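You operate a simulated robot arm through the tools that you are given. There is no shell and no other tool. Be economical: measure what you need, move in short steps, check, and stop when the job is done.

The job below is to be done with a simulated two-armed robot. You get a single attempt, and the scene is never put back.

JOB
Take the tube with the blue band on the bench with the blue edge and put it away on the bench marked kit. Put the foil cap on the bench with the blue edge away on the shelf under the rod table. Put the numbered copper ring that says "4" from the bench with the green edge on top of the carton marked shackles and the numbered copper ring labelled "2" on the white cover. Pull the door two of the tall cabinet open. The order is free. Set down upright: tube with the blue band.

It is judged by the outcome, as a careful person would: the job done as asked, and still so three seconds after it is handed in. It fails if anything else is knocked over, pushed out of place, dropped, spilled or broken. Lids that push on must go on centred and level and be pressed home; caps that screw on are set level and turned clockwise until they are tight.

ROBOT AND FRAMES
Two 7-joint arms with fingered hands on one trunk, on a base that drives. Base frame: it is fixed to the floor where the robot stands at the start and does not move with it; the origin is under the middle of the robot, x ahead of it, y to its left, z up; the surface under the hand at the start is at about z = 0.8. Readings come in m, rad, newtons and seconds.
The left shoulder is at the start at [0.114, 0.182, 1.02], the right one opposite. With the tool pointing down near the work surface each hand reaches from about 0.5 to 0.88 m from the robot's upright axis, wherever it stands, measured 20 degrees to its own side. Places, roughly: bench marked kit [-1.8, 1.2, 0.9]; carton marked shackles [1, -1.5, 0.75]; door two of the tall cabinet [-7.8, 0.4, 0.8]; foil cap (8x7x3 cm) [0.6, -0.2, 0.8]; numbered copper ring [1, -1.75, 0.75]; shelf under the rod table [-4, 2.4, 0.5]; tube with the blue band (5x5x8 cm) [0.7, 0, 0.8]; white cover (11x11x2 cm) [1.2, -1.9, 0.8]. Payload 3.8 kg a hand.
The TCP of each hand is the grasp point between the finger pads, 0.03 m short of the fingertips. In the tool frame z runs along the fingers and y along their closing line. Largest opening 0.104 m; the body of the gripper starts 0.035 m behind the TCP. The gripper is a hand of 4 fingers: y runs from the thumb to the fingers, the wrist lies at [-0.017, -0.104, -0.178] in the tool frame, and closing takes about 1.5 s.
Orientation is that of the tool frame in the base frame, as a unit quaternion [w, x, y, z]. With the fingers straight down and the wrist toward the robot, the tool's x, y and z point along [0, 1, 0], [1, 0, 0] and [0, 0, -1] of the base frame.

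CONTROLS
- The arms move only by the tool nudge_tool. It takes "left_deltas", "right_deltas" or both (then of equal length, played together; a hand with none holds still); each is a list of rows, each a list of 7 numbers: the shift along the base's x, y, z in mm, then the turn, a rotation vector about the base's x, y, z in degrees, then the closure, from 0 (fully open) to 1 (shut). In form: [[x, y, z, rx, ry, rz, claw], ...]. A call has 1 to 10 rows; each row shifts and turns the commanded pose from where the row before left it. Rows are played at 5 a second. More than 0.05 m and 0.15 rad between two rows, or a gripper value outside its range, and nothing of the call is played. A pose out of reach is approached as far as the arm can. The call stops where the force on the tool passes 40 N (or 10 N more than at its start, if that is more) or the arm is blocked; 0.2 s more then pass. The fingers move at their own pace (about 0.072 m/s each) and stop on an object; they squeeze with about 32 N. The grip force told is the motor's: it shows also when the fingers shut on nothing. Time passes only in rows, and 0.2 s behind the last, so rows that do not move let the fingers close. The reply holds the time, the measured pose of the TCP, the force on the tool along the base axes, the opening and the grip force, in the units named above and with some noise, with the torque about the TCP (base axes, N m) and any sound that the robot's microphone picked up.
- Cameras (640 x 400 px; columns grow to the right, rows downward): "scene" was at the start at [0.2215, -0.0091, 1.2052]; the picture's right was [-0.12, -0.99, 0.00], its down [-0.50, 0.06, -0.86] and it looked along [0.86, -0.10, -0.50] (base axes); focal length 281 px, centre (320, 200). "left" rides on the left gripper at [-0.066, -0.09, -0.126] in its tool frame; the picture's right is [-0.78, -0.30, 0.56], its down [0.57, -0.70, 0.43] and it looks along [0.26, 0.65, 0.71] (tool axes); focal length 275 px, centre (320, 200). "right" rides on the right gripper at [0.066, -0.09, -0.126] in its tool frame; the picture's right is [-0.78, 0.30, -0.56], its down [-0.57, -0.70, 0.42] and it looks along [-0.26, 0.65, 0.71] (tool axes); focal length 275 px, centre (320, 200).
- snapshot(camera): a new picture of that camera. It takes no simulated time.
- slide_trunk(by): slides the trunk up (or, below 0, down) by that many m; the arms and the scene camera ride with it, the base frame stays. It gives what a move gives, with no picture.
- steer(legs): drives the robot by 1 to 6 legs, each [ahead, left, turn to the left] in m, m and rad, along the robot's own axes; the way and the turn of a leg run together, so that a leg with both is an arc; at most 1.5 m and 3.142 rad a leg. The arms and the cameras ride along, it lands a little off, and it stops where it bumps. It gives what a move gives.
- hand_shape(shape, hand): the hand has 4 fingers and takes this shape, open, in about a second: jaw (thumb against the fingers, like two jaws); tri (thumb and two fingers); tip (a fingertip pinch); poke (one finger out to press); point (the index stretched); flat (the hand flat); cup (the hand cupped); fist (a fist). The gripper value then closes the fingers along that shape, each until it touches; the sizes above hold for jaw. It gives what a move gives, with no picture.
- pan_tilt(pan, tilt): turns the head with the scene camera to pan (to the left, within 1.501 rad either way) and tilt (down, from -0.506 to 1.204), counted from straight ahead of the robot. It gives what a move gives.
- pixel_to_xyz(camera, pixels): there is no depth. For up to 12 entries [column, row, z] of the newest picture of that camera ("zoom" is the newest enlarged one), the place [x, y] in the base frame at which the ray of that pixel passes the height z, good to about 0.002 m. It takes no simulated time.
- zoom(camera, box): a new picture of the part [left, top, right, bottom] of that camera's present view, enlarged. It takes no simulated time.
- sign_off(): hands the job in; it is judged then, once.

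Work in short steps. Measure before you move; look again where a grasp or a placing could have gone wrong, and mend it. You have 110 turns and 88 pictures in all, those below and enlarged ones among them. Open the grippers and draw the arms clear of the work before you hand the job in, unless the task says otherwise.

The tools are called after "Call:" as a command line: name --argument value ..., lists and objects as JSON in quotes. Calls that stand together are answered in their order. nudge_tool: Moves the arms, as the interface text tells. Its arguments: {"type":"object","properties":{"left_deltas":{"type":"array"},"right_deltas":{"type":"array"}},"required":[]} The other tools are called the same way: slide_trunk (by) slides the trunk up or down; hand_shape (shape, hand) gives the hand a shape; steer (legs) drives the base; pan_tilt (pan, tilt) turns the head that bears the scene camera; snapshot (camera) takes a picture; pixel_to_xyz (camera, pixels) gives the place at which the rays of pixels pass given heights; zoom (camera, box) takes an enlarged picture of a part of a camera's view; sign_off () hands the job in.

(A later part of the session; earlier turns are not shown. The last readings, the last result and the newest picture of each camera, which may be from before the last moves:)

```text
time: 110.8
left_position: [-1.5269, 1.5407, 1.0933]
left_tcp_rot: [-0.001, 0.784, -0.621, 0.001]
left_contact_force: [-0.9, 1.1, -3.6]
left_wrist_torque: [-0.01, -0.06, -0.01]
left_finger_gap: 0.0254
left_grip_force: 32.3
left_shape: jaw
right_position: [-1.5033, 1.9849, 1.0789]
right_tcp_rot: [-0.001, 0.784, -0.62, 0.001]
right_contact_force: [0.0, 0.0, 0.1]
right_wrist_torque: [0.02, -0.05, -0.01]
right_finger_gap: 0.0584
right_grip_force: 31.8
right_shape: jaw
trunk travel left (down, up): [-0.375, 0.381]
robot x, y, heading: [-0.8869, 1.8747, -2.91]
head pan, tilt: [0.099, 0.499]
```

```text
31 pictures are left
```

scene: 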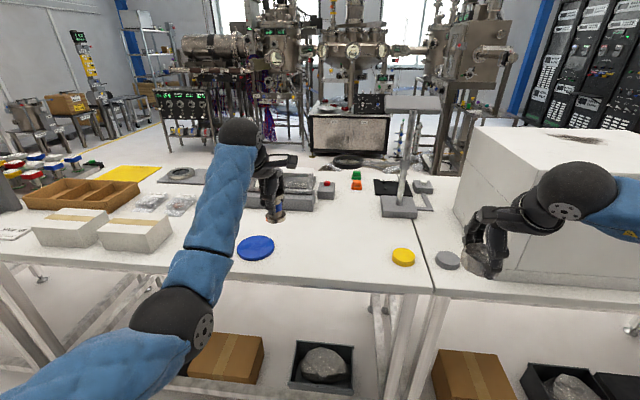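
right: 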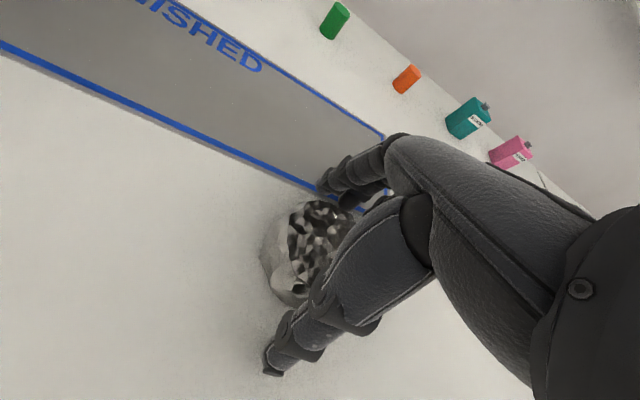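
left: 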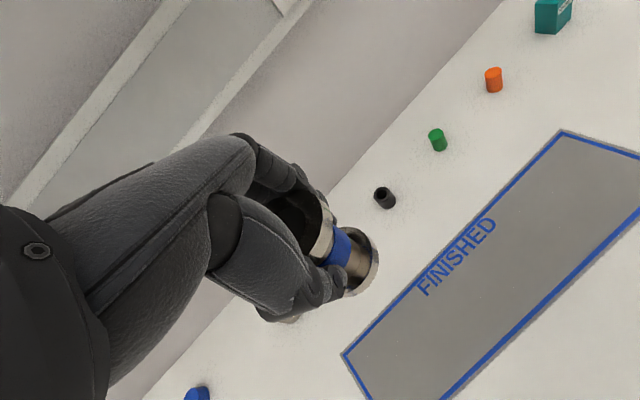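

Between the blue lid (256,247) and yellow disc (403,257) is clear table. I move the tube there and lower to ~30 mm above.

Call:
pixel_to_xyz --camera "scene" --pixels '[[256, 247, 0.9], [403, 259, 0.9], [330, 255, 0.9], [330, 290, 0.9]]'

Call:
nudge_tool --left_deltas '[[-9, 33, 0, 0, 0, 0, 1], [-9, 33, 0, 0, 0, 0, 1], [-8, 33, 0, 0, 0, 0, 1], [0, 0, -40, 0, 0, 0, 1], [0, 0, -40, 0, 0, 0, 1], [0, 0, -30, 0, 0, 0, 1], [0, 0, 0, 0, 0, 0, 1]]'

Call:
snapshot --camera "left"

```text
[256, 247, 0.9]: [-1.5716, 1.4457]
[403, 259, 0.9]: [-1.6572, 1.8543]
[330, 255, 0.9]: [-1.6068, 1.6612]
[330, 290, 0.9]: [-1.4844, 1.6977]
```

```text
time: 112.4
left_position: [-1.5535, 1.6403, 0.9836]
left_tcp_rot: [-0.001, 0.785, -0.62, 0.0]
left_contact_force: [-0.6, 0.2, -3.2]
left_wrist_torque: [0.01, -0.01, 0.04]
left_finger_gap: 0.0252
left_grip_force: 32.4
left_shape: jaw
right_position: [-1.5005, 1.9855, 1.0803]
right_tcp_rot: [0.0, 0.784, -0.621, 0.0]
right_contact_force: [-0.6, -0.1, -1.2]
right_wrist_torque: [-0.01, -0.01, -0.02]
right_finger_gap: 0.0584
right_grip_force: 31.8
right_shape: jaw
trunk travel left (down, up): [-0.375, 0.381]
robot x, y, heading: [-0.8835, 1.8739, -2.907]
head pan, tilt: [0.099, 0.499]
```

```text
30 pictures are left
```

left: 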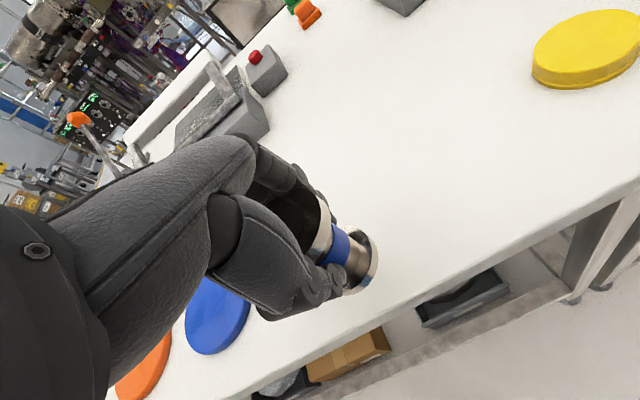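

Clear below. I move 30 mm farther in and lower gradually (contact expected near z=0.952).

Call:
nudge_tool --left_deltas '[[-29, -3, 0, 0, 0, 0, 1], [0, 0, -15, 0, 0, 0, 1], [0, 0, -8, 0, 0, 0, 1], [0, 0, -3, 0, 0, 0, 1], [0, 0, -2, 0, 0, 0, 1], [0, 0, -2, 0, 0, 0, 1], [0, 0, 0, 0, 0, 0, 1]]'

```text
time: 114.0
left_position: [-1.581, 1.637, 0.9536]
left_tcp_rot: [0.0, 0.784, -0.621, 0.001]
left_contact_force: [0.5, 0.8, -3.1]
left_wrist_torque: [0.01, 0.01, -0.01]
left_finger_gap: 0.0253
left_grip_force: 32.0
left_shape: jaw
right_position: [-1.5019, 1.9856, 1.0794]
right_tcp_rot: [-0.001, 0.785, -0.62, 0.002]
right_contact_force: [-0.3, -0.1, -0.3]
right_wrist_torque: [0.02, -0.03, -0.03]
right_finger_gap: 0.0585
right_grip_force: 32.3
right_shape: jaw
trunk travel left (down, up): [-0.375, 0.381]
robot x, y, heading: [-0.8823, 1.8757, -2.908]
head pan, tilt: [0.099, 0.499]
```

Call:
nudge_tool --left_deltas '[[0, 0, -1.5, 0, 0, 0, 1], [0, 0, -1.5, 0, 0, 0, 1], [0, 0, -1, 0, 0, 0, 1], [0, 0, 0, 0, 0, 0, 1]]'

```text
time: 115.0
left_position: [-1.582, 1.6377, 0.9506]
left_tcp_rot: [-0.001, 0.785, -0.62, 0.001]
left_contact_force: [0.4, 0.3, -3.4]
left_wrist_torque: [0.01, -0.03, -0.04]
left_finger_gap: 0.025
left_grip_force: 32.2
left_shape: jaw
right_position: [-1.5008, 1.9859, 1.0787]
right_tcp_rot: [0.0, 0.784, -0.621, 0.001]
right_contact_force: [-0.4, -0.3, 0.5]
right_wrist_torque: [-0.02, 0.0, 0.02]
right_finger_gap: 0.0585
right_grip_force: 31.9
right_shape: jaw
trunk travel left (down, up): [-0.375, 0.381]
robot x, y, heading: [-0.8805, 1.8752, -2.91]
head pan, tilt: [0.099, 0.499]
```

No contact yet; continue with 1.5 mm steps (call stops by itself at +10 N).

Call:
nudge_tool --left_deltas '[[0, 0, -1.5, 0, 0, 0, 1], [0, 0, -1.5, 0, 0, 0, 1], [0, 0, -1.5, 0, 0, 0, 1], [0, 0, 0, 0, 0, 0, 1]]'

```text
time: 116.0
left_position: [-1.5815, 1.6391, 0.9453]
left_tcp_rot: [-0.001, 0.785, -0.62, 0.0]
left_contact_force: [-0.2, 0.3, -2.0]
left_wrist_torque: [0.02, -0.01, 0.0]
left_finger_gap: 0.0249
left_grip_force: 32.2
left_shape: jaw
right_position: [-1.5006, 1.9858, 1.0794]
right_tcp_rot: [-0.001, 0.785, -0.62, 0.001]
right_contact_force: [0.9, 0.0, -0.1]
right_wrist_torque: [-0.01, 0.0, -0.04]
right_finger_gap: 0.0585
right_grip_force: 32.3
right_shape: jaw
trunk travel left (down, up): [-0.375, 0.381]
robot x, y, heading: [-0.8866, 1.874, -2.914]
head pan, tilt: [0.099, 0.499]
```

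I look at the remaining gap before continuing.

Call:
zoom --camera "left" --box '[280, 180, 440, 320]'

```text
2.86 times, centred on (360, 250) of left
```

zoom: 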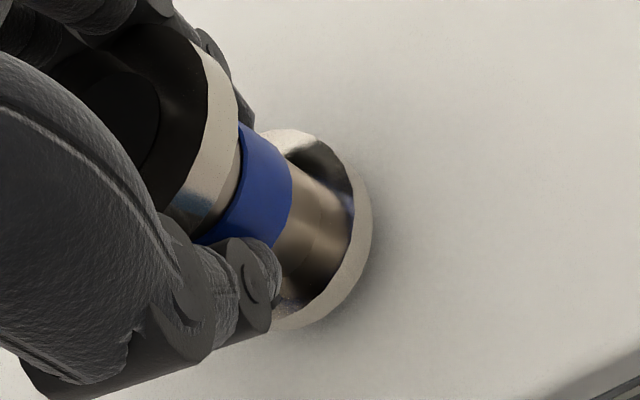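

Shadow shows a gap of perhaps 1–2 cm still. Continue down.

Call:
nudge_tool --left_deltas '[[0, 0, -2, 0, 0, 0, 1], [0, 0, -2, 0, 0, 0, 1], [0, 0, -1.5, 0, 0, 0, 1], [0, 0, -1.5, 0, 0, 0, 1], [0, 0, -1.5, 0, 0, 0, 1], [0, 0, 0, 0, 0, 0, 1]]'

```text
time: 117.4
left_position: [-1.5824, 1.6367, 0.9385]
left_tcp_rot: [-0.001, 0.785, -0.62, 0.0]
left_contact_force: [0.0, 0.2, -3.8]
left_wrist_torque: [0.01, -0.02, -0.02]
left_finger_gap: 0.025
left_grip_force: 31.5
left_shape: jaw
right_position: [-1.5013, 1.9856, 1.0795]
right_tcp_rot: [-0.001, 0.784, -0.62, 0.001]
right_contact_force: [1.2, -0.5, 0.4]
right_wrist_torque: [0.02, -0.02, 0.0]
right_finger_gap: 0.0585
right_grip_force: 31.7
right_shape: jaw
trunk travel left (down, up): [-0.375, 0.381]
robot x, y, heading: [-0.8831, 1.8739, -2.913]
head pan, tilt: [0.099, 0.499]
```

Call:
nudge_tool --left_deltas '[[0, 0, -2, 0, 0, 0, 1], [0, 0, -2, 0, 0, 0, 1], [0, 0, -1.5, 0, 0, 0, 1], [0, 0, -1.5, 0, 0, 0, 1], [0, 0, -1.5, 0, 0, 0, 1], [0, 0, -1.5, 0, 0, 0, 1], [0, 0, 0, 0, 0, 0, 1]]'

```text
time: 119.0
left_position: [-1.5804, 1.6389, 0.9328]
left_tcp_rot: [0.003, 0.784, -0.621, -0.002]
left_contact_force: [-1.2, 0.8, 14.4]
left_wrist_torque: [-0.09, 0.38, -0.05]
left_finger_gap: 0.0256
left_grip_force: 31.4
left_shape: jaw
right_position: [-1.4995, 1.985, 1.0807]
right_tcp_rot: [0.0, 0.784, -0.62, 0.0]
right_contact_force: [-0.2, -0.3, 1.0]
right_wrist_torque: [-0.02, -0.02, 0.0]
right_finger_gap: 0.0583
right_grip_force: 32.3
right_shape: jaw
trunk travel left (down, up): [-0.375, 0.381]
robot x, y, heading: [-0.8872, 1.8708, -2.91]
head pan, tilt: [0.099, 0.499]
```

Contact (17 N, surface at 0.88). Ease up 2 mm, then open and rise.

Call:
nudge_tool --left_deltas '[[0, 0, 2, 0, 0, 0, 1], [0, 0, 0, 0, 0, 0, 0.7], [0, 0, 0, 0, 0, 0, 0.4], [0, 0, 0, 0, 0, 0, 0], [0, 0, 0, 0, 0, 0, 0], [0, 0, 0, 0, 0, 0, 0], [0, 0, 0, 0, 0, 0, 0], [0, 0, 20, 0, 0, 0, 0], [0, 0, 40, 0, 0, 0, 0], [0, 0, 45, 0, 0, 0, 0]]'

Call:
nudge_tool --left_deltas '[[0, 0, 45, 0, 0, 0, 0], [0, 0, 45, 0, 0, 0, 0]]'

Call:
snapshot --camera "left"

```text
time: 121.2
left_position: [-1.5809, 1.6386, 1.0349]
left_tcp_rot: [-0.002, 0.784, -0.62, 0.001]
left_contact_force: [-0.1, 0.0, -0.1]
left_wrist_torque: [0.01, 0.0, 0.0]
left_finger_gap: 0.1036
left_grip_force: 0.1
left_shape: jaw
right_position: [-1.5015, 1.9863, 1.08]
right_tcp_rot: [0.0, 0.784, -0.62, 0.0]
right_contact_force: [-0.1, -0.2, -0.4]
right_wrist_torque: [0.02, 0.03, 0.02]
right_finger_gap: 0.0585
right_grip_force: 32.3
right_shape: jaw
trunk travel left (down, up): [-0.375, 0.381]
robot x, y, heading: [-0.883, 1.8749, -2.912]
head pan, tilt: [0.099, 0.499]
```

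```text
time: 121.8
left_position: [-1.581, 1.6393, 1.1246]
left_tcp_rot: [-0.001, 0.784, -0.621, 0.002]
left_contact_force: [0.4, -0.6, 0.1]
left_wrist_torque: [-0.02, -0.02, 0.02]
left_finger_gap: 0.1035
left_grip_force: 0.1
left_shape: jaw
right_position: [-1.4993, 1.9867, 1.0791]
right_tcp_rot: [0.001, 0.784, -0.621, 0.0]
right_contact_force: [-0.6, -0.5, 0.0]
right_wrist_torque: [-0.02, 0.01, 0.03]
right_finger_gap: 0.0585
right_grip_force: 31.6
right_shape: jaw
trunk travel left (down, up): [-0.375, 0.381]
robot x, y, heading: [-0.8838, 1.8763, -2.912]
head pan, tilt: [0.099, 0.499]
```

```text
28 pictures are left
```

left: 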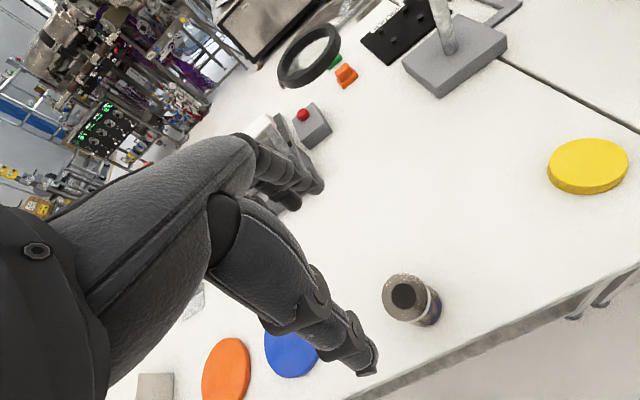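

The tube stands upright and free. I back off and look along the row for the way round to the rod table at (-4,2.4).

Call:
steer --legs '[[-0.4, 0, 0]]'

Call:
pan_tilt --pan -1.0 --tilt 0.25

Call:
snapshot --camera "scene"

Call:
pan_tilt --pan 0.3 --tilt 0.1

Call:
snapshot --camera "scene"

```text
time: 124.3
left_position: [-1.1708, 1.7244, 1.1253]
left_tcp_rot: [-0.001, 0.791, -0.612, 0.001]
left_contact_force: [0.0, 0.5, -0.1]
left_wrist_torque: [-0.02, 0.01, -0.03]
left_finger_gap: 0.1036
left_grip_force: 0.2
left_shape: jaw
right_position: [-1.0971, 2.075, 1.081]
right_tcp_rot: [0.0, 0.791, -0.612, 0.001]
right_contact_force: [0.4, 0.3, 0.1]
right_wrist_torque: [0.01, 0.0, 0.01]
right_finger_gap: 0.0584
right_grip_force: 32.5
right_shape: jaw
trunk travel left (down, up): [-0.375, 0.381]
robot x, y, heading: [-0.4811, 1.9737, -2.891]
head pan, tilt: [0.099, 0.499]
```

```text
time: 125.7
left_position: [-1.1712, 1.7244, 1.1238]
left_tcp_rot: [0.0, 0.791, -0.612, 0.001]
left_contact_force: [0.7, -1.2, 0.3]
left_wrist_torque: [0.0, 0.02, -0.03]
left_finger_gap: 0.104
left_grip_force: 0.1
left_shape: jaw
right_position: [-1.099, 2.0727, 1.0792]
right_tcp_rot: [0.0, 0.79, -0.613, 0.0]
right_contact_force: [1.1, -0.2, -0.2]
right_wrist_torque: [0.0, 0.02, 0.05]
right_finger_gap: 0.0585
right_grip_force: 31.6
right_shape: jaw
trunk travel left (down, up): [-0.375, 0.381]
robot x, y, heading: [-0.4776, 1.978, -2.885]
head pan, tilt: [-1.0, 0.25]
```

```text
27 pictures are left
```

scene: 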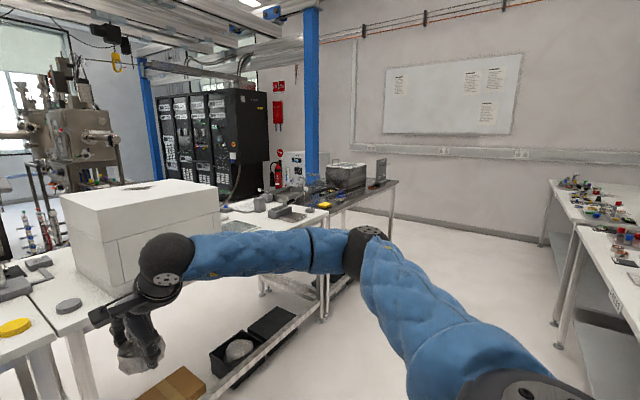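

```text
time: 127.1
left_position: [-1.1709, 1.7237, 1.1245]
left_tcp_rot: [-0.001, 0.791, -0.612, 0.0]
left_contact_force: [-0.1, -0.4, -0.6]
left_wrist_torque: [0.0, 0.02, 0.02]
left_finger_gap: 0.1039
left_grip_force: 0.0
left_shape: jaw
right_position: [-1.0973, 2.074, 1.0806]
right_tcp_rot: [0.0, 0.79, -0.613, 0.0]
right_contact_force: [-0.3, 0.2, -0.3]
right_wrist_torque: [0.0, 0.01, -0.02]
right_finger_gap: 0.0585
right_grip_force: 32.1
right_shape: jaw
trunk travel left (down, up): [-0.375, 0.381]
robot x, y, heading: [-0.4785, 1.9758, -2.891]
head pan, tilt: [0.3, 0.099]
```

```text
26 pictures are left
```

scene: 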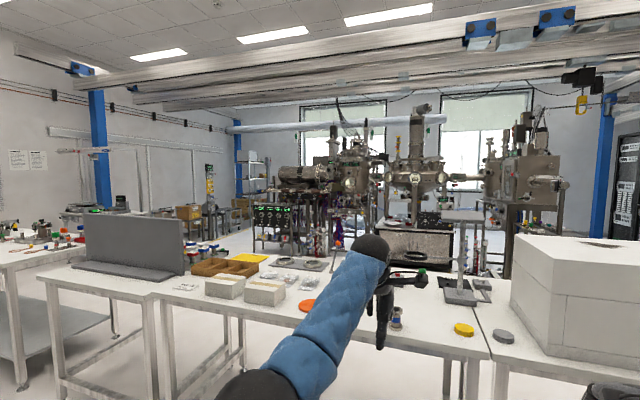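

Route plan: the bench row ends before the whiteboard wall, leaving a gap of about 1 m. I drive along the aisle toward it and measure.

Call:
steer --legs '[[0, 0, -1.52], [1.4, 0, 0], [1.1, 0, 0]]'

Call:
pan_tilt --pan 0.6 --tilt 0.4

Call:
snapshot --camera "scene"

```text
time: 142.9
left_position: [-1.4977, 5.0204, 1.1251]
left_tcp_rot: [0.0, -0.145, 0.989, -0.001]
left_contact_force: [0.9, -0.4, -0.7]
left_wrist_torque: [0.0, 0.0, 0.01]
left_finger_gap: 0.1039
left_grip_force: 0.2
left_shape: jaw
right_position: [-1.147, 4.9612, 1.0786]
right_tcp_rot: [0.0, -0.146, 0.989, -0.002]
right_contact_force: [0.6, 1.1, 0.0]
right_wrist_torque: [-0.02, -0.03, -0.02]
right_finger_gap: 0.0583
right_grip_force: 32.4
right_shape: jaw
trunk travel left (down, up): [-0.375, 0.381]
robot x, y, heading: [-1.2189, 4.3348, 1.86]
head pan, tilt: [0.3, 0.099]
```

```text
time: 143.7
left_position: [-1.4979, 5.0203, 1.1238]
left_tcp_rot: [0.0, -0.145, 0.989, -0.002]
left_contact_force: [0.6, -0.5, -0.1]
left_wrist_torque: [0.02, 0.02, 0.01]
left_finger_gap: 0.1036
left_grip_force: 0.0
left_shape: jaw
right_position: [-1.1463, 4.9599, 1.0788]
right_tcp_rot: [-0.001, -0.145, 0.989, 0.0]
right_contact_force: [0.0, -0.3, 0.8]
right_wrist_torque: [-0.03, -0.02, 0.02]
right_finger_gap: 0.0582
right_grip_force: 31.5
right_shape: jaw
trunk travel left (down, up): [-0.375, 0.381]
robot x, y, heading: [-1.2199, 4.3377, 1.862]
head pan, tilt: [0.6, 0.4]
```

```text
25 pictures are left
```

scene: 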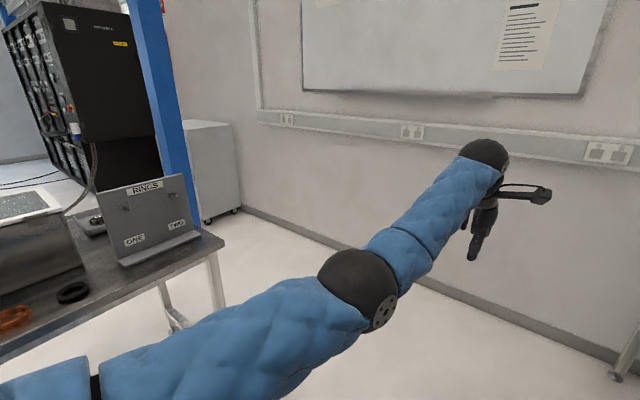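

Call:
pixel_to_xyz --camera "scene" --pixels '[[224, 243, 0.9], [222, 305, 0.1], [178, 330, 0.0], [240, 208, 0.0], [208, 221, 0.0], [500, 305, 0.0], [350, 246, 0.0], [60, 340, 0.9], [187, 190, 0.0], [140, 265, 0.9]]'

```text
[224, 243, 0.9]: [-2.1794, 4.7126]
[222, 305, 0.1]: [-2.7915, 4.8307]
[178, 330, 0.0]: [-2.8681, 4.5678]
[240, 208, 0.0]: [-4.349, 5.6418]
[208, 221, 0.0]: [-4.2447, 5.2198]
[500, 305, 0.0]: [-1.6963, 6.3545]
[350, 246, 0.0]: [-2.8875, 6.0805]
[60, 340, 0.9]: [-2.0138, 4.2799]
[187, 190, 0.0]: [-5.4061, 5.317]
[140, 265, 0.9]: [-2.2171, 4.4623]
```

The gap between table end and wall is about 1.3 m. I turn parallel to the wall, strafe to its middle, drive through 1.7 m, and look.

Call:
steer --legs '[[0, 0, 1.503], [0, -1.38, 0], [1.2, 0, 0], [0.5, 0, 0]]'

Call:
pan_tilt --pan 0.9 --tilt 0.35

Call:
snapshot --camera "scene"

```text
time: 162.3
left_position: [-3.8585, 5.1351, 1.1275]
left_tcp_rot: [-0.002, 0.765, -0.643, -0.007]
left_contact_force: [-0.4, -0.1, 0.2]
left_wrist_torque: [-0.01, -0.02, 0.0]
left_finger_gap: 0.1036
left_grip_force: 0.1
left_shape: jaw
right_position: [-3.7571, 5.4767, 1.087]
right_tcp_rot: [-0.002, 0.766, -0.643, -0.006]
right_contact_force: [1.0, 0.4, 0.9]
right_wrist_torque: [0.03, 0.02, 0.01]
right_finger_gap: 0.0576
right_grip_force: 31.7
right_shape: jaw
trunk travel left (down, up): [-0.375, 0.381]
robot x, y, heading: [-3.1542, 5.3416, -2.968]
head pan, tilt: [0.6, 0.4]
```

```text
time: 163.2
left_position: [-3.8584, 5.1347, 1.1286]
left_tcp_rot: [-0.002, 0.765, -0.643, -0.007]
left_contact_force: [0.3, -0.9, 0.2]
left_wrist_torque: [-0.01, -0.01, -0.01]
left_finger_gap: 0.1039
left_grip_force: 0.1
left_shape: jaw
right_position: [-3.758, 5.4771, 1.088]
right_tcp_rot: [-0.001, 0.766, -0.643, -0.007]
right_contact_force: [-0.2, 0.5, -0.6]
right_wrist_torque: [0.03, 0.02, -0.01]
right_finger_gap: 0.0575
right_grip_force: 32.4
right_shape: jaw
trunk travel left (down, up): [-0.375, 0.381]
robot x, y, heading: [-3.1548, 5.3388, -2.972]
head pan, tilt: [0.901, 0.351]
```

```text
24 pictures are left
```

scene: 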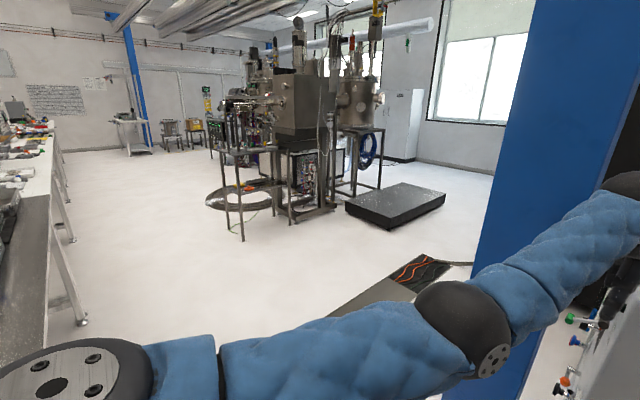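

The wide area behind the row is open. A slender-legged stand at (225–300,150–240) carries a shelf; I measure and enlarge it.

Call:
pixel_to_xyz --camera "scene" --pixels '[[243, 241, 0.0], [292, 221, 0.0], [224, 200, 0.0], [380, 195, 0.0], [383, 229, 0.0], [82, 322, 0.0], [250, 205, 0.5], [380, 305, 0.0], [82, 235, 0.0]]'

Call:
zoom --camera "scene" --box '[180, 70, 420, 250]'

```text
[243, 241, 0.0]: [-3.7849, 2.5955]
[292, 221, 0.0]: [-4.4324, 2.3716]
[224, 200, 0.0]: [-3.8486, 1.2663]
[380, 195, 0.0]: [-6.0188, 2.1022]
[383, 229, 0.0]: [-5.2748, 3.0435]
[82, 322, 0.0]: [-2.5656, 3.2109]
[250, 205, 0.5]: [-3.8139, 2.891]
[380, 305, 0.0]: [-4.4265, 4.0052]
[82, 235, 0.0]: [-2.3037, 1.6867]
```

```text
2.22 times, centred on (300, 160) of scene
```

zoom: 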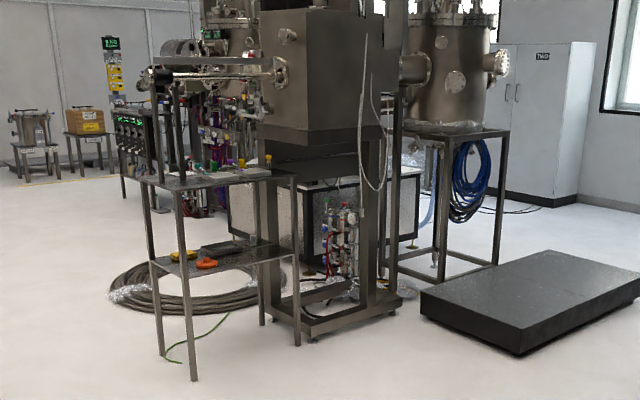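

A blue column stands close ahead-left of my left hand (about (-3.9,4.9)), so I must not turn here. I back off 0.45 m first and then look at the gap between column and table.

Call:
steer --legs '[[-0.45, 0, 0]]'

Call:
pan_tilt --pan 0.75 --tilt 0.6

Call:
snapshot --camera "scene"

```text
time: 165.8
left_position: [-3.4293, 5.2124, 1.1255]
left_tcp_rot: [-0.001, 0.771, -0.637, 0.001]
left_contact_force: [0.9, 0.0, -0.7]
left_wrist_torque: [-0.01, 0.01, 0.02]
left_finger_gap: 0.1036
left_grip_force: 0.1
left_shape: jaw
right_position: [-3.3346, 5.557, 1.0805]
right_tcp_rot: [-0.001, 0.772, -0.636, -0.001]
right_contact_force: [0.7, 0.1, 0.2]
right_wrist_torque: [0.02, -0.01, 0.0]
right_finger_gap: 0.0579
right_grip_force: 32.2
right_shape: jaw
trunk travel left (down, up): [-0.375, 0.381]
robot x, y, heading: [-2.7251, 5.4192, -2.951]
head pan, tilt: [0.901, 0.351]
```

```text
time: 166.6
left_position: [-3.4316, 5.2132, 1.1249]
left_tcp_rot: [-0.001, 0.771, -0.637, 0.001]
left_contact_force: [0.8, -0.2, 0.4]
left_wrist_torque: [-0.03, -0.05, 0.02]
left_finger_gap: 0.1037
left_grip_force: 0.1
left_shape: jaw
right_position: [-3.3341, 5.5564, 1.0798]
right_tcp_rot: [-0.001, 0.771, -0.637, 0.0]
right_contact_force: [0.4, -0.1, 0.6]
right_wrist_torque: [-0.02, 0.01, 0.01]
right_finger_gap: 0.0577
right_grip_force: 31.8
right_shape: jaw
trunk travel left (down, up): [-0.375, 0.381]
robot x, y, heading: [-2.7232, 5.4202, -2.948]
head pan, tilt: [0.75, 0.6]
```

```text
22 pictures are left
```

scene: 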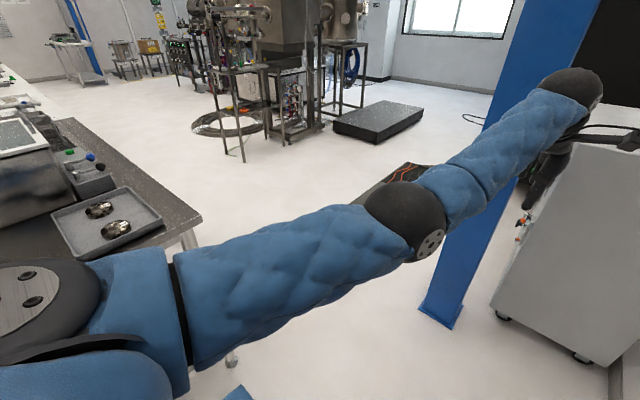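

Call:
pixel_to_xyz --camera "scene" --pixels '[[420, 309, 0.0], [457, 329, 0.0], [500, 315, 0.0], [598, 366, 0.0], [232, 360, 0.0], [201, 214, 0.9], [201, 214, 0.8], [380, 195, 0.0], [420, 170, 0.0], [436, 175, 0.0], [360, 203, 0.0], [333, 133, 0.0]]'

```text
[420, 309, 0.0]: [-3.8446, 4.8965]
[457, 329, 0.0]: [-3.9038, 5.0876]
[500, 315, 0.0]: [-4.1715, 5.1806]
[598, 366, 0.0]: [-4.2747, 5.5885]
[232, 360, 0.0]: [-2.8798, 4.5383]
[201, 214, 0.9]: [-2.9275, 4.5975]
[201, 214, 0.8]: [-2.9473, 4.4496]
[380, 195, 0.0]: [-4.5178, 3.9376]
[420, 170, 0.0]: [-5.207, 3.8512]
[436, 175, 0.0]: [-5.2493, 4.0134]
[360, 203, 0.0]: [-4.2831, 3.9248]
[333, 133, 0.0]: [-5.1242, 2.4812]
```

The gap between column corner (-3.84,4.90) and table corner (-2.93,4.60) is 0.92 m. I raise the trunk for clearance over the table, turn left, shift to the gap's middle and drive through.

Call:
slide_trunk --by 0.25

Call:
steer --legs '[[0, 0, 1.348], [0.1, -0.63, 0]]'

```text
time: 169.2
left_position: [-3.4203, 5.2151, 1.3968]
left_tcp_rot: [0.012, 0.771, -0.637, -0.009]
left_contact_force: [-0.8, -0.2, 0.1]
left_wrist_torque: [0.0, -0.01, 0.02]
left_finger_gap: 0.1034
left_grip_force: 0.1
left_shape: jaw
right_position: [-3.3351, 5.5568, 1.3287]
right_tcp_rot: [-0.001, 0.771, -0.637, 0.001]
right_contact_force: [0.2, -0.1, 1.1]
right_wrist_torque: [0.04, -0.02, -0.05]
right_finger_gap: 0.0577
right_grip_force: 32.0
right_shape: jaw
trunk travel left (down, up): [-0.625, 0.131]
robot x, y, heading: [-2.7243, 5.4182, -2.949]
head pan, tilt: [0.75, 0.6]
```

```text
time: 176.2
left_position: [-3.276, 4.5874, 1.3987]
left_tcp_rot: [0.014, 1.0, 0.008, 0.0]
left_contact_force: [-0.5, 0.1, -0.7]
left_wrist_torque: [-0.01, 0.02, -0.01]
left_finger_gap: 0.1035
left_grip_force: 0.1
left_shape: jaw
right_position: [-3.5987, 4.728, 1.3293]
right_tcp_rot: [-0.001, 1.0, 0.009, 0.0]
right_contact_force: [-0.4, -0.8, -0.2]
right_wrist_torque: [0.01, -0.02, -0.01]
right_finger_gap: 0.0574
right_grip_force: 31.6
right_shape: jaw
trunk travel left (down, up): [-0.625, 0.131]
robot x, y, heading: [-3.3562, 5.3079, -1.547]
head pan, tilt: [0.75, 0.6]
```

In the middle of the gap. Drive 1.75 m through and look toward the rod table.

Call:
steer --legs '[[1.45, 0, 0], [0.3, 0, 0]]'

Call:
pan_tilt --pan -0.55 --tilt 0.75

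Call:
snapshot --camera "scene"

```text
time: 178.9
left_position: [-3.3733, 4.3197, 1.3909]
left_tcp_rot: [0.01, 0.998, -0.06, 0.0]
left_contact_force: [0.5, -0.9, -0.1]
left_wrist_torque: [0.02, 0.01, -0.01]
left_finger_gap: 0.1038
left_grip_force: 0.0
left_shape: jaw
right_position: [-3.6581, 4.5047, 1.322]
right_tcp_rot: [-0.006, 0.999, -0.048, 0.003]
right_contact_force: [-1.2, -0.4, -0.8]
right_wrist_torque: [0.01, -0.05, 0.0]
right_finger_gap: 0.0575
right_grip_force: 31.8
right_shape: jaw
trunk travel left (down, up): [-0.625, 0.131]
robot x, y, heading: [-3.3534, 5.0593, -1.69]
head pan, tilt: [0.75, 0.6]
stopped in leg 1: the robot was blocked; the commanded pose is now the measured one
```

```text
time: 180.4
left_position: [-3.3748, 4.3191, 1.3886]
left_tcp_rot: [0.009, 0.998, -0.062, 0.001]
left_contact_force: [0.7, -0.1, 0.2]
left_wrist_torque: [-0.03, -0.04, 0.02]
left_finger_gap: 0.1036
left_grip_force: 0.2
left_shape: jaw
right_position: [-3.6609, 4.5024, 1.3202]
right_tcp_rot: [-0.007, 0.999, -0.049, 0.003]
right_contact_force: [0.0, -0.6, -0.3]
right_wrist_torque: [-0.02, 0.03, 0.04]
right_finger_gap: 0.0575
right_grip_force: 32.0
right_shape: jaw
trunk travel left (down, up): [-0.625, 0.131]
robot x, y, heading: [-3.352, 5.059, -1.694]
head pan, tilt: [-0.55, 0.75]
```

```text
21 pictures are left
```

scene: 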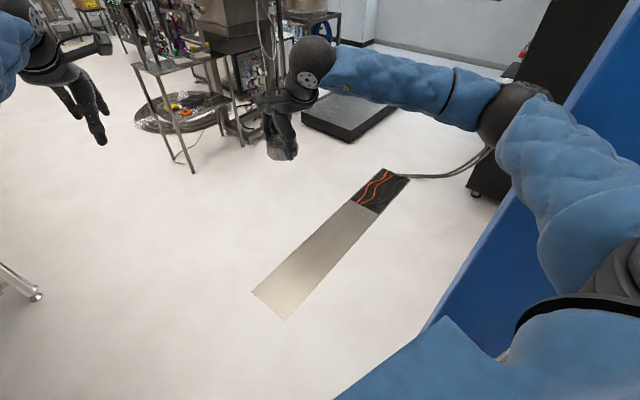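

Blocked: my right elbow (about 0.5 m out) met the column. I back off, straighten, and reach the right hand forward and inward to tuck the elbow.

Call:
steer --legs '[[-0.12, 0.03, 0], [0, 0.05, 0.14]]'

Call:
nudge_tool --right_deltas '[[15, -40, 0, 0, 0, 0, 1], [15, -40, 0, 0, 0, 0, 1], [15, -40, 0, 0, 0, 0, 1], [15, -40, 0, 0, 0, 0, 1], [0, 0, 0, 0, 0, 0, 1]]'

Call:
pan_tilt --pan -0.75 --tilt 0.6

Call:
snapshot --camera "scene"

```text
time: 181.4
left_position: [-3.3226, 4.3725, 1.3904]
left_tcp_rot: [0.011, 1.0, -0.018, 0.003]
left_contact_force: [0.5, -1.2, 0.7]
left_wrist_torque: [-0.01, -0.01, -0.03]
left_finger_gap: 0.104
left_grip_force: 0.0
left_shape: jaw
right_position: [-3.6123, 4.5328, 1.3217]
right_tcp_rot: [-0.008, 1.0, 0.005, 0.004]
right_contact_force: [0.4, 0.0, -0.7]
right_wrist_torque: [-0.02, 0.0, -0.02]
right_finger_gap: 0.0575
right_grip_force: 32.0
right_shape: jaw
trunk travel left (down, up): [-0.625, 0.131]
robot x, y, heading: [-3.3559, 5.1103, -1.61]
head pan, tilt: [-0.55, 0.75]
stopped in leg 1: the robot was blocked; the commanded pose is now the measured one
```

```text
time: 182.6
left_position: [-3.3282, 4.3865, 1.3977]
left_tcp_rot: [0.016, 1.0, -0.019, 0.005]
left_contact_force: [-0.3, 0.1, -0.4]
left_wrist_torque: [-0.04, -0.03, 0.02]
left_finger_gap: 0.1039
left_grip_force: 0.2
left_shape: jaw
right_position: [-3.5643, 4.3868, 1.3238]
right_tcp_rot: [-0.001, 1.0, -0.001, 0.005]
right_contact_force: [-0.2, 0.1, 0.1]
right_wrist_torque: [-0.02, -0.02, -0.02]
right_finger_gap: 0.0574
right_grip_force: 32.1
right_shape: jaw
trunk travel left (down, up): [-0.625, 0.131]
robot x, y, heading: [-3.3551, 5.1085, -1.608]
head pan, tilt: [-0.55, 0.75]
```

```text
time: 183.3
left_position: [-3.3272, 4.3874, 1.3982]
left_tcp_rot: [0.015, 1.0, -0.019, 0.004]
left_contact_force: [0.1, -0.2, -1.3]
left_wrist_torque: [0.01, 0.03, -0.03]
left_finger_gap: 0.1038
left_grip_force: 0.0
left_shape: jaw
right_position: [-3.5623, 4.3885, 1.3254]
right_tcp_rot: [0.0, 1.0, -0.001, 0.004]
right_contact_force: [-0.4, -0.1, 0.5]
right_wrist_torque: [0.02, 0.0, -0.04]
right_finger_gap: 0.0572
right_grip_force: 32.2
right_shape: jaw
trunk travel left (down, up): [-0.625, 0.131]
robot x, y, heading: [-3.3569, 5.1131, -1.608]
head pan, tilt: [-0.75, 0.6]
```

```text
20 pictures are left
```

scene: 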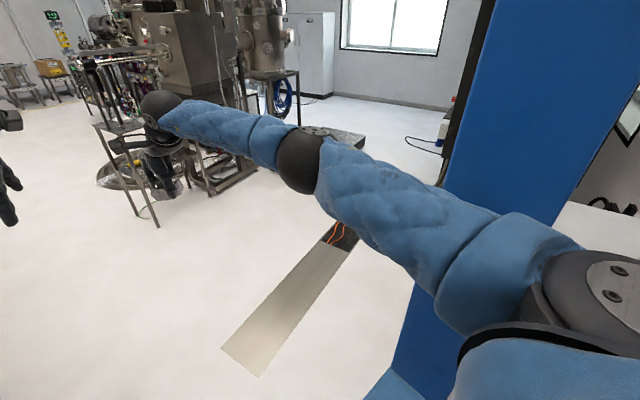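

The right elbow is now tucked well ahead. Small strafe left away from the column, then ahead.

Call:
steer --legs '[[0, 0.06, 0.04], [0.3, 0, 0]]'

```text
time: 185.9
left_position: [-3.2411, 4.0825, 1.3987]
left_tcp_rot: [0.016, 1.0, -0.001, 0.005]
left_contact_force: [0.7, 0.1, 1.1]
left_wrist_torque: [0.01, -0.02, 0.01]
left_finger_gap: 0.104
left_grip_force: 0.1
left_shape: jaw
right_position: [-3.4745, 4.0751, 1.3251]
right_tcp_rot: [-0.001, 1.0, 0.019, 0.005]
right_contact_force: [0.2, -0.4, 0.2]
right_wrist_torque: [-0.02, -0.01, -0.02]
right_finger_gap: 0.0572
right_grip_force: 32.5
right_shape: jaw
trunk travel left (down, up): [-0.625, 0.131]
robot x, y, heading: [-3.2963, 4.8035, -1.578]
head pan, tilt: [-0.75, 0.6]
```

Through freely. Continue ahead 1.2 m, turn to the rod table's long side and strafe in front of it.

Call:
steer --legs '[[1.2, 0, 0], [0, 0, 0.25], [0, -0.85, 0]]'

Call:
pan_tilt --pan 0 --tilt 0.85

Call:
snapshot --camera "scene"

```text
time: 197.0
left_position: [-3.9414, 2.7452, 1.3982]
left_tcp_rot: [0.016, 0.993, 0.116, 0.005]
left_contact_force: [0.2, 0.5, 0.3]
left_wrist_torque: [-0.01, 0.03, -0.02]
left_finger_gap: 0.1039
left_grip_force: 0.0
left_shape: jaw
right_position: [-4.168, 2.6827, 1.3241]
right_tcp_rot: [-0.001, 0.991, 0.133, 0.005]
right_contact_force: [-0.1, 0.1, -0.3]
right_wrist_torque: [0.02, 0.01, -0.01]
right_finger_gap: 0.0572
right_grip_force: 32.5
right_shape: jaw
trunk travel left (down, up): [-0.625, 0.131]
robot x, y, heading: [-4.1631, 3.4342, -1.342]
head pan, tilt: [-0.75, 0.6]
```

```text
time: 198.1
left_position: [-3.9407, 2.7439, 1.3984]
left_tcp_rot: [0.015, 0.993, 0.116, 0.007]
left_contact_force: [0.4, -0.1, 0.5]
left_wrist_torque: [-0.04, 0.0, -0.01]
left_finger_gap: 0.1037
left_grip_force: 0.2
left_shape: jaw
right_position: [-4.1685, 2.6823, 1.325]
right_tcp_rot: [-0.001, 0.991, 0.134, 0.005]
right_contact_force: [-0.5, -0.3, -1.0]
right_wrist_torque: [0.03, 0.0, 0.01]
right_finger_gap: 0.0571
right_grip_force: 31.6
right_shape: jaw
trunk travel left (down, up): [-0.625, 0.131]
robot x, y, heading: [-4.1643, 3.4333, -1.342]
head pan, tilt: [0.0, 0.85]
```

```text
19 pictures are left
```

scene: 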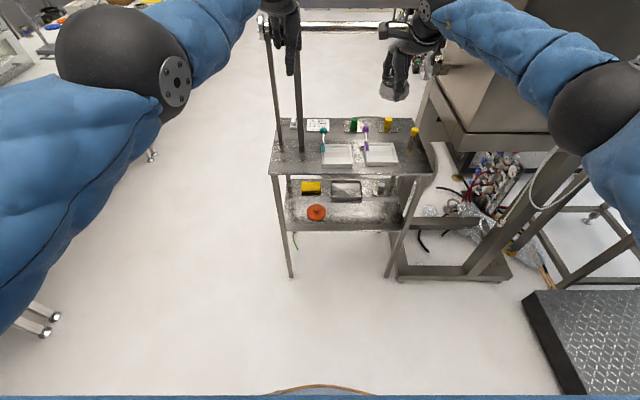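

I can see the shelf with a free spot near (360,213). I measure shelf/top heights against the left front leg (floor (290,277), shelf (283,231), top (270,174)).

Call:
pixel_to_xyz --camera "scene" --pixels '[[290, 277, 0.0], [388, 277, 0.0], [284, 231, 0.4], [284, 231, 0.5], [270, 175, 0.8], [270, 175, 0.9], [436, 173, 0.8], [436, 173, 0.9], [360, 213, 0.5], [401, 230, 0.5], [316, 213, 0.5], [380, 198, 0.5]]'

```text
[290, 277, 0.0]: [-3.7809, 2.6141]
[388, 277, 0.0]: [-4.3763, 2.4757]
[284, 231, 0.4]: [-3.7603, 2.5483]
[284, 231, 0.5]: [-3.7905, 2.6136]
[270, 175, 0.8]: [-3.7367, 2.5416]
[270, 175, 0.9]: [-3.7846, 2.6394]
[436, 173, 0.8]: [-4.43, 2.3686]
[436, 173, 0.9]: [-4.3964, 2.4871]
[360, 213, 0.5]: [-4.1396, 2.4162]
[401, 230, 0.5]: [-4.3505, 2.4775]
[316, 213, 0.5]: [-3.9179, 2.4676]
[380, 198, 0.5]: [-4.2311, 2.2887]
```

Shelf at z=0.50, top near 0.88. I back off 0.3 m, lower the trunk, and swing the left hand out to the left.

Call:
steer --legs '[[-0.3, -0.04, 0]]'

Call:
slide_trunk --by -0.6

Call:
nudge_tool --left_deltas '[[30, 25, 0, 0, 0, 0, 0], [30, 25, 0, 0, 0, 0, 0], [40, 20, 0, 0, 0, 0, 0], [40, 20, 0, 0, 0, 0, 0], [40, 20, 0, 0, 0, 0, 0], [40, 20, 0, 0, 0, 0, 0], [0, 0, 0, 0, 0, 0, 0]]' --right_deltas '[[0, 0, -40, 0, 0, 0, 1], [0, 0, -40, 0, 0, 0, 1], [0, 0, -40, 0, 0, 0, 1], [0, 0, -15, 0, 0, 0, 1], [0, 0, 0, 0, 0, 0, 1], [0, 0, 0, 0, 0, 0, 1], [0, 0, 0, 0, 0, 0, 1]]'

Call:
pan_tilt --pan 0 --tilt 0.5

Call:
snapshot --camera "scene"

```text
time: 200.1
left_position: [-4.0418, 3.026, 1.3979]
left_tcp_rot: [0.016, 0.993, 0.119, 0.006]
left_contact_force: [-0.1, 0.2, -0.1]
left_wrist_torque: [0.0, 0.0, 0.0]
left_finger_gap: 0.1039
left_grip_force: 0.1
left_shape: jaw
right_position: [-4.2687, 2.9623, 1.3225]
right_tcp_rot: [0.0, 0.99, 0.138, 0.006]
right_contact_force: [0.0, -0.3, -0.6]
right_wrist_torque: [0.0, 0.02, 0.01]
right_finger_gap: 0.057
right_grip_force: 31.6
right_shape: jaw
trunk travel left (down, up): [-0.625, 0.131]
robot x, y, heading: [-4.2672, 3.7147, -1.334]
head pan, tilt: [0.0, 0.85]
```

```text
refused: -0.6 is not a number from -0.4 to 0.4
```

```text
time: 201.7
left_position: [-3.8124, 3.0632, 1.4157]
left_tcp_rot: [0.014, 0.993, 0.12, 0.007]
left_contact_force: [0.0, -0.5, -0.3]
left_wrist_torque: [0.01, -0.01, -0.01]
left_finger_gap: 0.104
left_grip_force: 0.1
left_shape: jaw
left hand out of reach, approached as far as the arm can: row 1, 2, 3, 4, 5, 6
right_position: [-4.2661, 2.9607, 1.1904]
right_tcp_rot: [0.0, 0.99, 0.138, 0.005]
right_contact_force: [0.5, -0.1, -0.5]
right_wrist_torque: [0.03, -0.01, -0.01]
right_finger_gap: 0.0573
right_grip_force: 31.7
right_shape: jaw
trunk travel left (down, up): [-0.625, 0.131]
robot x, y, heading: [-4.2701, 3.7111, -1.336]
head pan, tilt: [0.0, 0.85]
```

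```text
time: 202.6
left_position: [-3.8107, 3.0635, 1.4173]
left_tcp_rot: [0.013, 0.993, 0.12, 0.007]
left_contact_force: [-0.6, -0.3, -0.2]
left_wrist_torque: [-0.01, -0.01, 0.0]
left_finger_gap: 0.1039
left_grip_force: 0.1
left_shape: jaw
right_position: [-4.2651, 2.9618, 1.1906]
right_tcp_rot: [-0.001, 0.99, 0.139, 0.005]
right_contact_force: [0.5, -0.1, -0.3]
right_wrist_torque: [-0.02, 0.01, 0.02]
right_finger_gap: 0.0572
right_grip_force: 31.6
right_shape: jaw
trunk travel left (down, up): [-0.625, 0.131]
robot x, y, heading: [-4.2652, 3.7117, -1.331]
head pan, tilt: [0.0, 0.499]
```

```text
18 pictures are left
```

scene: 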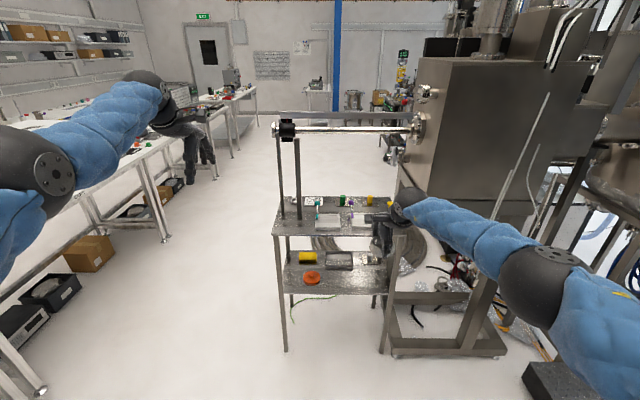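

Trunk slides are limited to 0.4 per call; I lower in two slides.

Call:
slide_trunk --by -0.4

Call:
slide_trunk --by -0.22

Call:
pan_tilt --pan -0.1 --tilt 0.45

Call:
snapshot --camera "scene"

```text
time: 206.4
left_position: [-3.8009, 3.017, 0.8766]
left_tcp_rot: [-0.082, 0.99, 0.119, -0.006]
left_contact_force: [0.4, 0.0, -0.5]
left_wrist_torque: [0.01, -0.01, 0.04]
left_finger_gap: 0.104
left_grip_force: 0.0
left_shape: jaw
right_position: [-4.2688, 2.9622, 0.7896]
right_tcp_rot: [-0.002, 0.99, 0.138, 0.006]
right_contact_force: [0.1, -0.3, -0.7]
right_wrist_torque: [0.02, 0.0, -0.01]
right_finger_gap: 0.0573
right_grip_force: 32.2
right_shape: jaw
trunk travel left (down, up): [-0.225, 0.531]
robot x, y, heading: [-4.2682, 3.7129, -1.333]
head pan, tilt: [0.0, 0.499]
```

```text
time: 208.7
left_position: [-3.7966, 2.9994, 0.4673]
left_tcp_rot: [-0.221, 0.968, 0.115, -0.023]
left_contact_force: [0.3, -0.2, 0.1]
left_wrist_torque: [-0.02, 0.01, 0.01]
left_finger_gap: 0.1037
left_grip_force: 0.1
left_shape: jaw
right_position: [-4.2679, 2.9615, 0.5705]
right_tcp_rot: [0.0, 0.99, 0.138, 0.005]
right_contact_force: [-0.7, 0.9, 0.7]
right_wrist_torque: [-0.01, 0.01, 0.03]
right_finger_gap: 0.0568
right_grip_force: 32.3
right_shape: jaw
trunk travel left (down, up): [-0.005, 0.751]
robot x, y, heading: [-4.2725, 3.7131, -1.336]
head pan, tilt: [0.0, 0.499]
```

```text
time: 209.4
left_position: [-3.7962, 2.9982, 0.4656]
left_tcp_rot: [-0.22, 0.968, 0.115, -0.022]
left_contact_force: [0.8, -0.5, -0.3]
left_wrist_torque: [0.0, 0.01, 0.02]
left_finger_gap: 0.104
left_grip_force: 0.1
left_shape: jaw
right_position: [-4.2687, 2.9626, 0.5692]
right_tcp_rot: [-0.002, 0.99, 0.139, 0.006]
right_contact_force: [-0.4, 0.0, -0.5]
right_wrist_torque: [0.0, 0.01, 0.02]
right_finger_gap: 0.0569
right_grip_force: 31.8
right_shape: jaw
trunk travel left (down, up): [-0.005, 0.751]
robot x, y, heading: [-4.2708, 3.7101, -1.335]
head pan, tilt: [-0.099, 0.45]
```

```text
17 pictures are left
```

scene: 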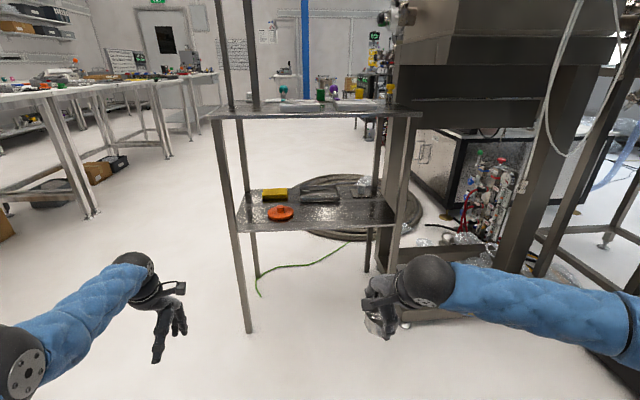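

The right hand with cap is at shelf height. I pull the left hand back and out, then drive 0.42 m ahead so the cap enters the shelf from the front.

Call:
nudge_tool --left_deltas '[[12, 34, 25, 0, 0, 0, 0], [12, 34, 25, 0, 0, 0, 0], [13, 34, 25, 0, 0, 0, 0], [13, 34, 25, 0, 0, 0, 0], [0, 0, 0, 0, 0, 0, 0]]'

Call:
steer --legs '[[0.4, 0, 0]]'

Call:
snapshot --camera "scene"

```text
time: 210.6
left_position: [-3.6942, 3.0257, 0.5412]
left_tcp_rot: [-0.221, 0.968, 0.115, -0.022]
left_contact_force: [-1.4, -1.4, 0.4]
left_wrist_torque: [0.03, -0.03, 0.03]
left_finger_gap: 0.1039
left_grip_force: 0.0
left_shape: jaw
left hand out of reach, approached as far as the arm can: row 1, 2, 3, 4
right_position: [-4.2676, 2.962, 0.5687]
right_tcp_rot: [-0.001, 0.99, 0.139, 0.004]
right_contact_force: [-0.6, -0.5, -0.3]
right_wrist_torque: [0.01, 0.03, -0.03]
right_finger_gap: 0.057
right_grip_force: 31.8
right_shape: jaw
trunk travel left (down, up): [-0.005, 0.751]
robot x, y, heading: [-4.2722, 3.7113, -1.333]
head pan, tilt: [-0.099, 0.45]
```

```text
time: 213.0
left_position: [-3.6099, 2.6426, 0.542]
left_tcp_rot: [-0.222, 0.968, 0.112, -0.021]
left_contact_force: [-0.2, 0.0, 0.5]
left_wrist_torque: [0.02, 0.0, -0.02]
left_finger_gap: 0.1036
left_grip_force: 0.0
left_shape: jaw
right_position: [-4.1835, 2.5832, 0.569]
right_tcp_rot: [-0.001, 0.991, 0.134, 0.005]
right_contact_force: [0.2, -0.9, 0.2]
right_wrist_torque: [-0.01, 0.01, 0.01]
right_finger_gap: 0.057
right_grip_force: 31.8
right_shape: jaw
trunk travel left (down, up): [-0.005, 0.751]
robot x, y, heading: [-4.1773, 3.3352, -1.341]
head pan, tilt: [-0.099, 0.45]
```

```text
16 pictures are left
```

scene: 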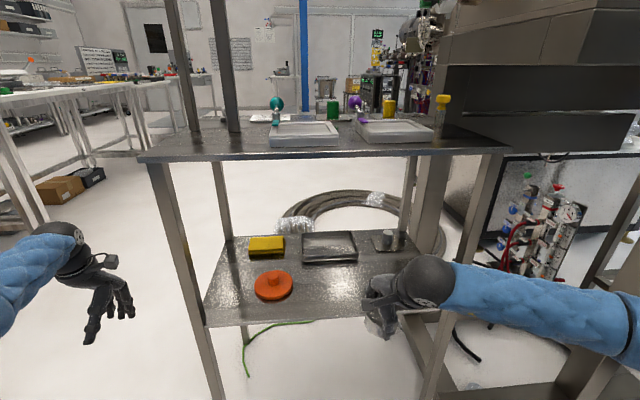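

The shelf's right front is free; right hand just outside it. I move the cap in: (50,-123) mm.

Call:
nudge_tool --right_deltas '[[17, -31, 0, 0, 0, 0, 1], [17, -31, 0, 0, 0, 0, 1], [16, -31, 0, 0, 0, 0, 1], [0, -30, 0, 0, 0, 0, 1], [0, 0, 0, 0, 0, 0, 1]]'

Call:
snapshot --camera "right"

```text
time: 214.2
left_position: [-3.6099, 2.6436, 0.5413]
left_tcp_rot: [-0.221, 0.968, 0.113, -0.022]
left_contact_force: [-0.2, -0.4, -0.1]
left_wrist_torque: [0.01, -0.01, 0.02]
left_finger_gap: 0.1038
left_grip_force: 0.0
left_shape: jaw
right_position: [-4.1325, 2.46, 0.5674]
right_tcp_rot: [-0.002, 0.991, 0.136, 0.004]
right_contact_force: [0.0, 0.7, -0.4]
right_wrist_torque: [-0.01, 0.0, 0.0]
right_finger_gap: 0.0571
right_grip_force: 31.9
right_shape: jaw
trunk travel left (down, up): [-0.005, 0.751]
robot x, y, heading: [-4.1779, 3.3311, -1.34]
head pan, tilt: [-0.099, 0.45]
```

```text
15 pictures are left
```

right: 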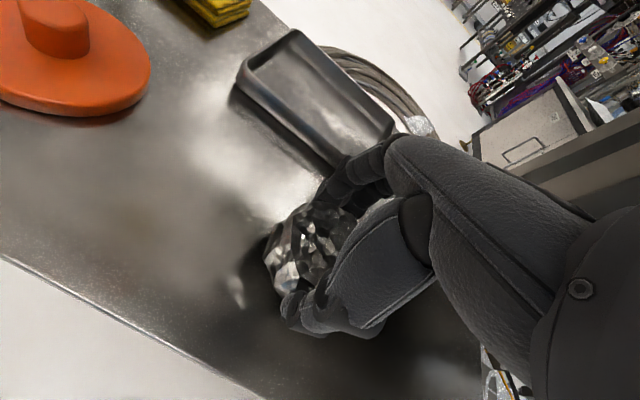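

The fingers are near the grey tray. I measure the gap to it and the shelf edge.

Call:
pixel_to_xyz --camera "right" --pixels '[[335, 165, 0.5], [232, 98, 0.5], [335, 165, 0.52], [240, 75, 0.52], [120, 325, 0.5], [200, 365, 0.5], [265, 262, 0.55]]'

```text
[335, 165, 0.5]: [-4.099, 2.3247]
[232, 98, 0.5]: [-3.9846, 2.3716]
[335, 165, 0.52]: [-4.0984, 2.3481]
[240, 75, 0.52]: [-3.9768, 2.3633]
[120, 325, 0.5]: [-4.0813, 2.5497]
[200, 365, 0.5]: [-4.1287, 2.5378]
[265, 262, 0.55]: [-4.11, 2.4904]
```

The tray's edge is 6 cm beyond where fingers open—enough. Lower 26 mm, then fine steps.

Call:
nudge_tool --right_deltas '[[0, 0, -15, 0, 0, 0, 1], [0, 0, -11, 0, 0, 0, 1], [0, 0, -2, 0, 0, 0, 1], [0, 0, -2, 0, 0, 0, 1], [0, 0, -2, 0, 0, 0, 1], [0, 0, -2, 0, 0, 0, 1], [0, 0, 0, 0, 0, 0, 1]]'

```text
time: 215.8
left_position: [-3.6104, 2.646, 0.5463]
left_tcp_rot: [-0.22, 0.969, 0.113, -0.022]
left_contact_force: [0.0, 0.2, -0.9]
left_wrist_torque: [-0.01, -0.01, -0.06]
left_finger_gap: 0.1041
left_grip_force: 0.0
left_shape: jaw
right_position: [-4.1302, 2.4585, 0.5436]
right_tcp_rot: [0.005, 0.991, 0.136, 0.006]
right_contact_force: [2.2, 0.0, 31.3]
right_wrist_torque: [-0.21, -0.1, 0.04]
right_finger_gap: 0.0578
right_grip_force: 31.7
right_shape: jaw
trunk travel left (down, up): [-0.005, 0.751]
robot x, y, heading: [-4.1791, 3.334, -1.34]
head pan, tilt: [-0.099, 0.45]
```

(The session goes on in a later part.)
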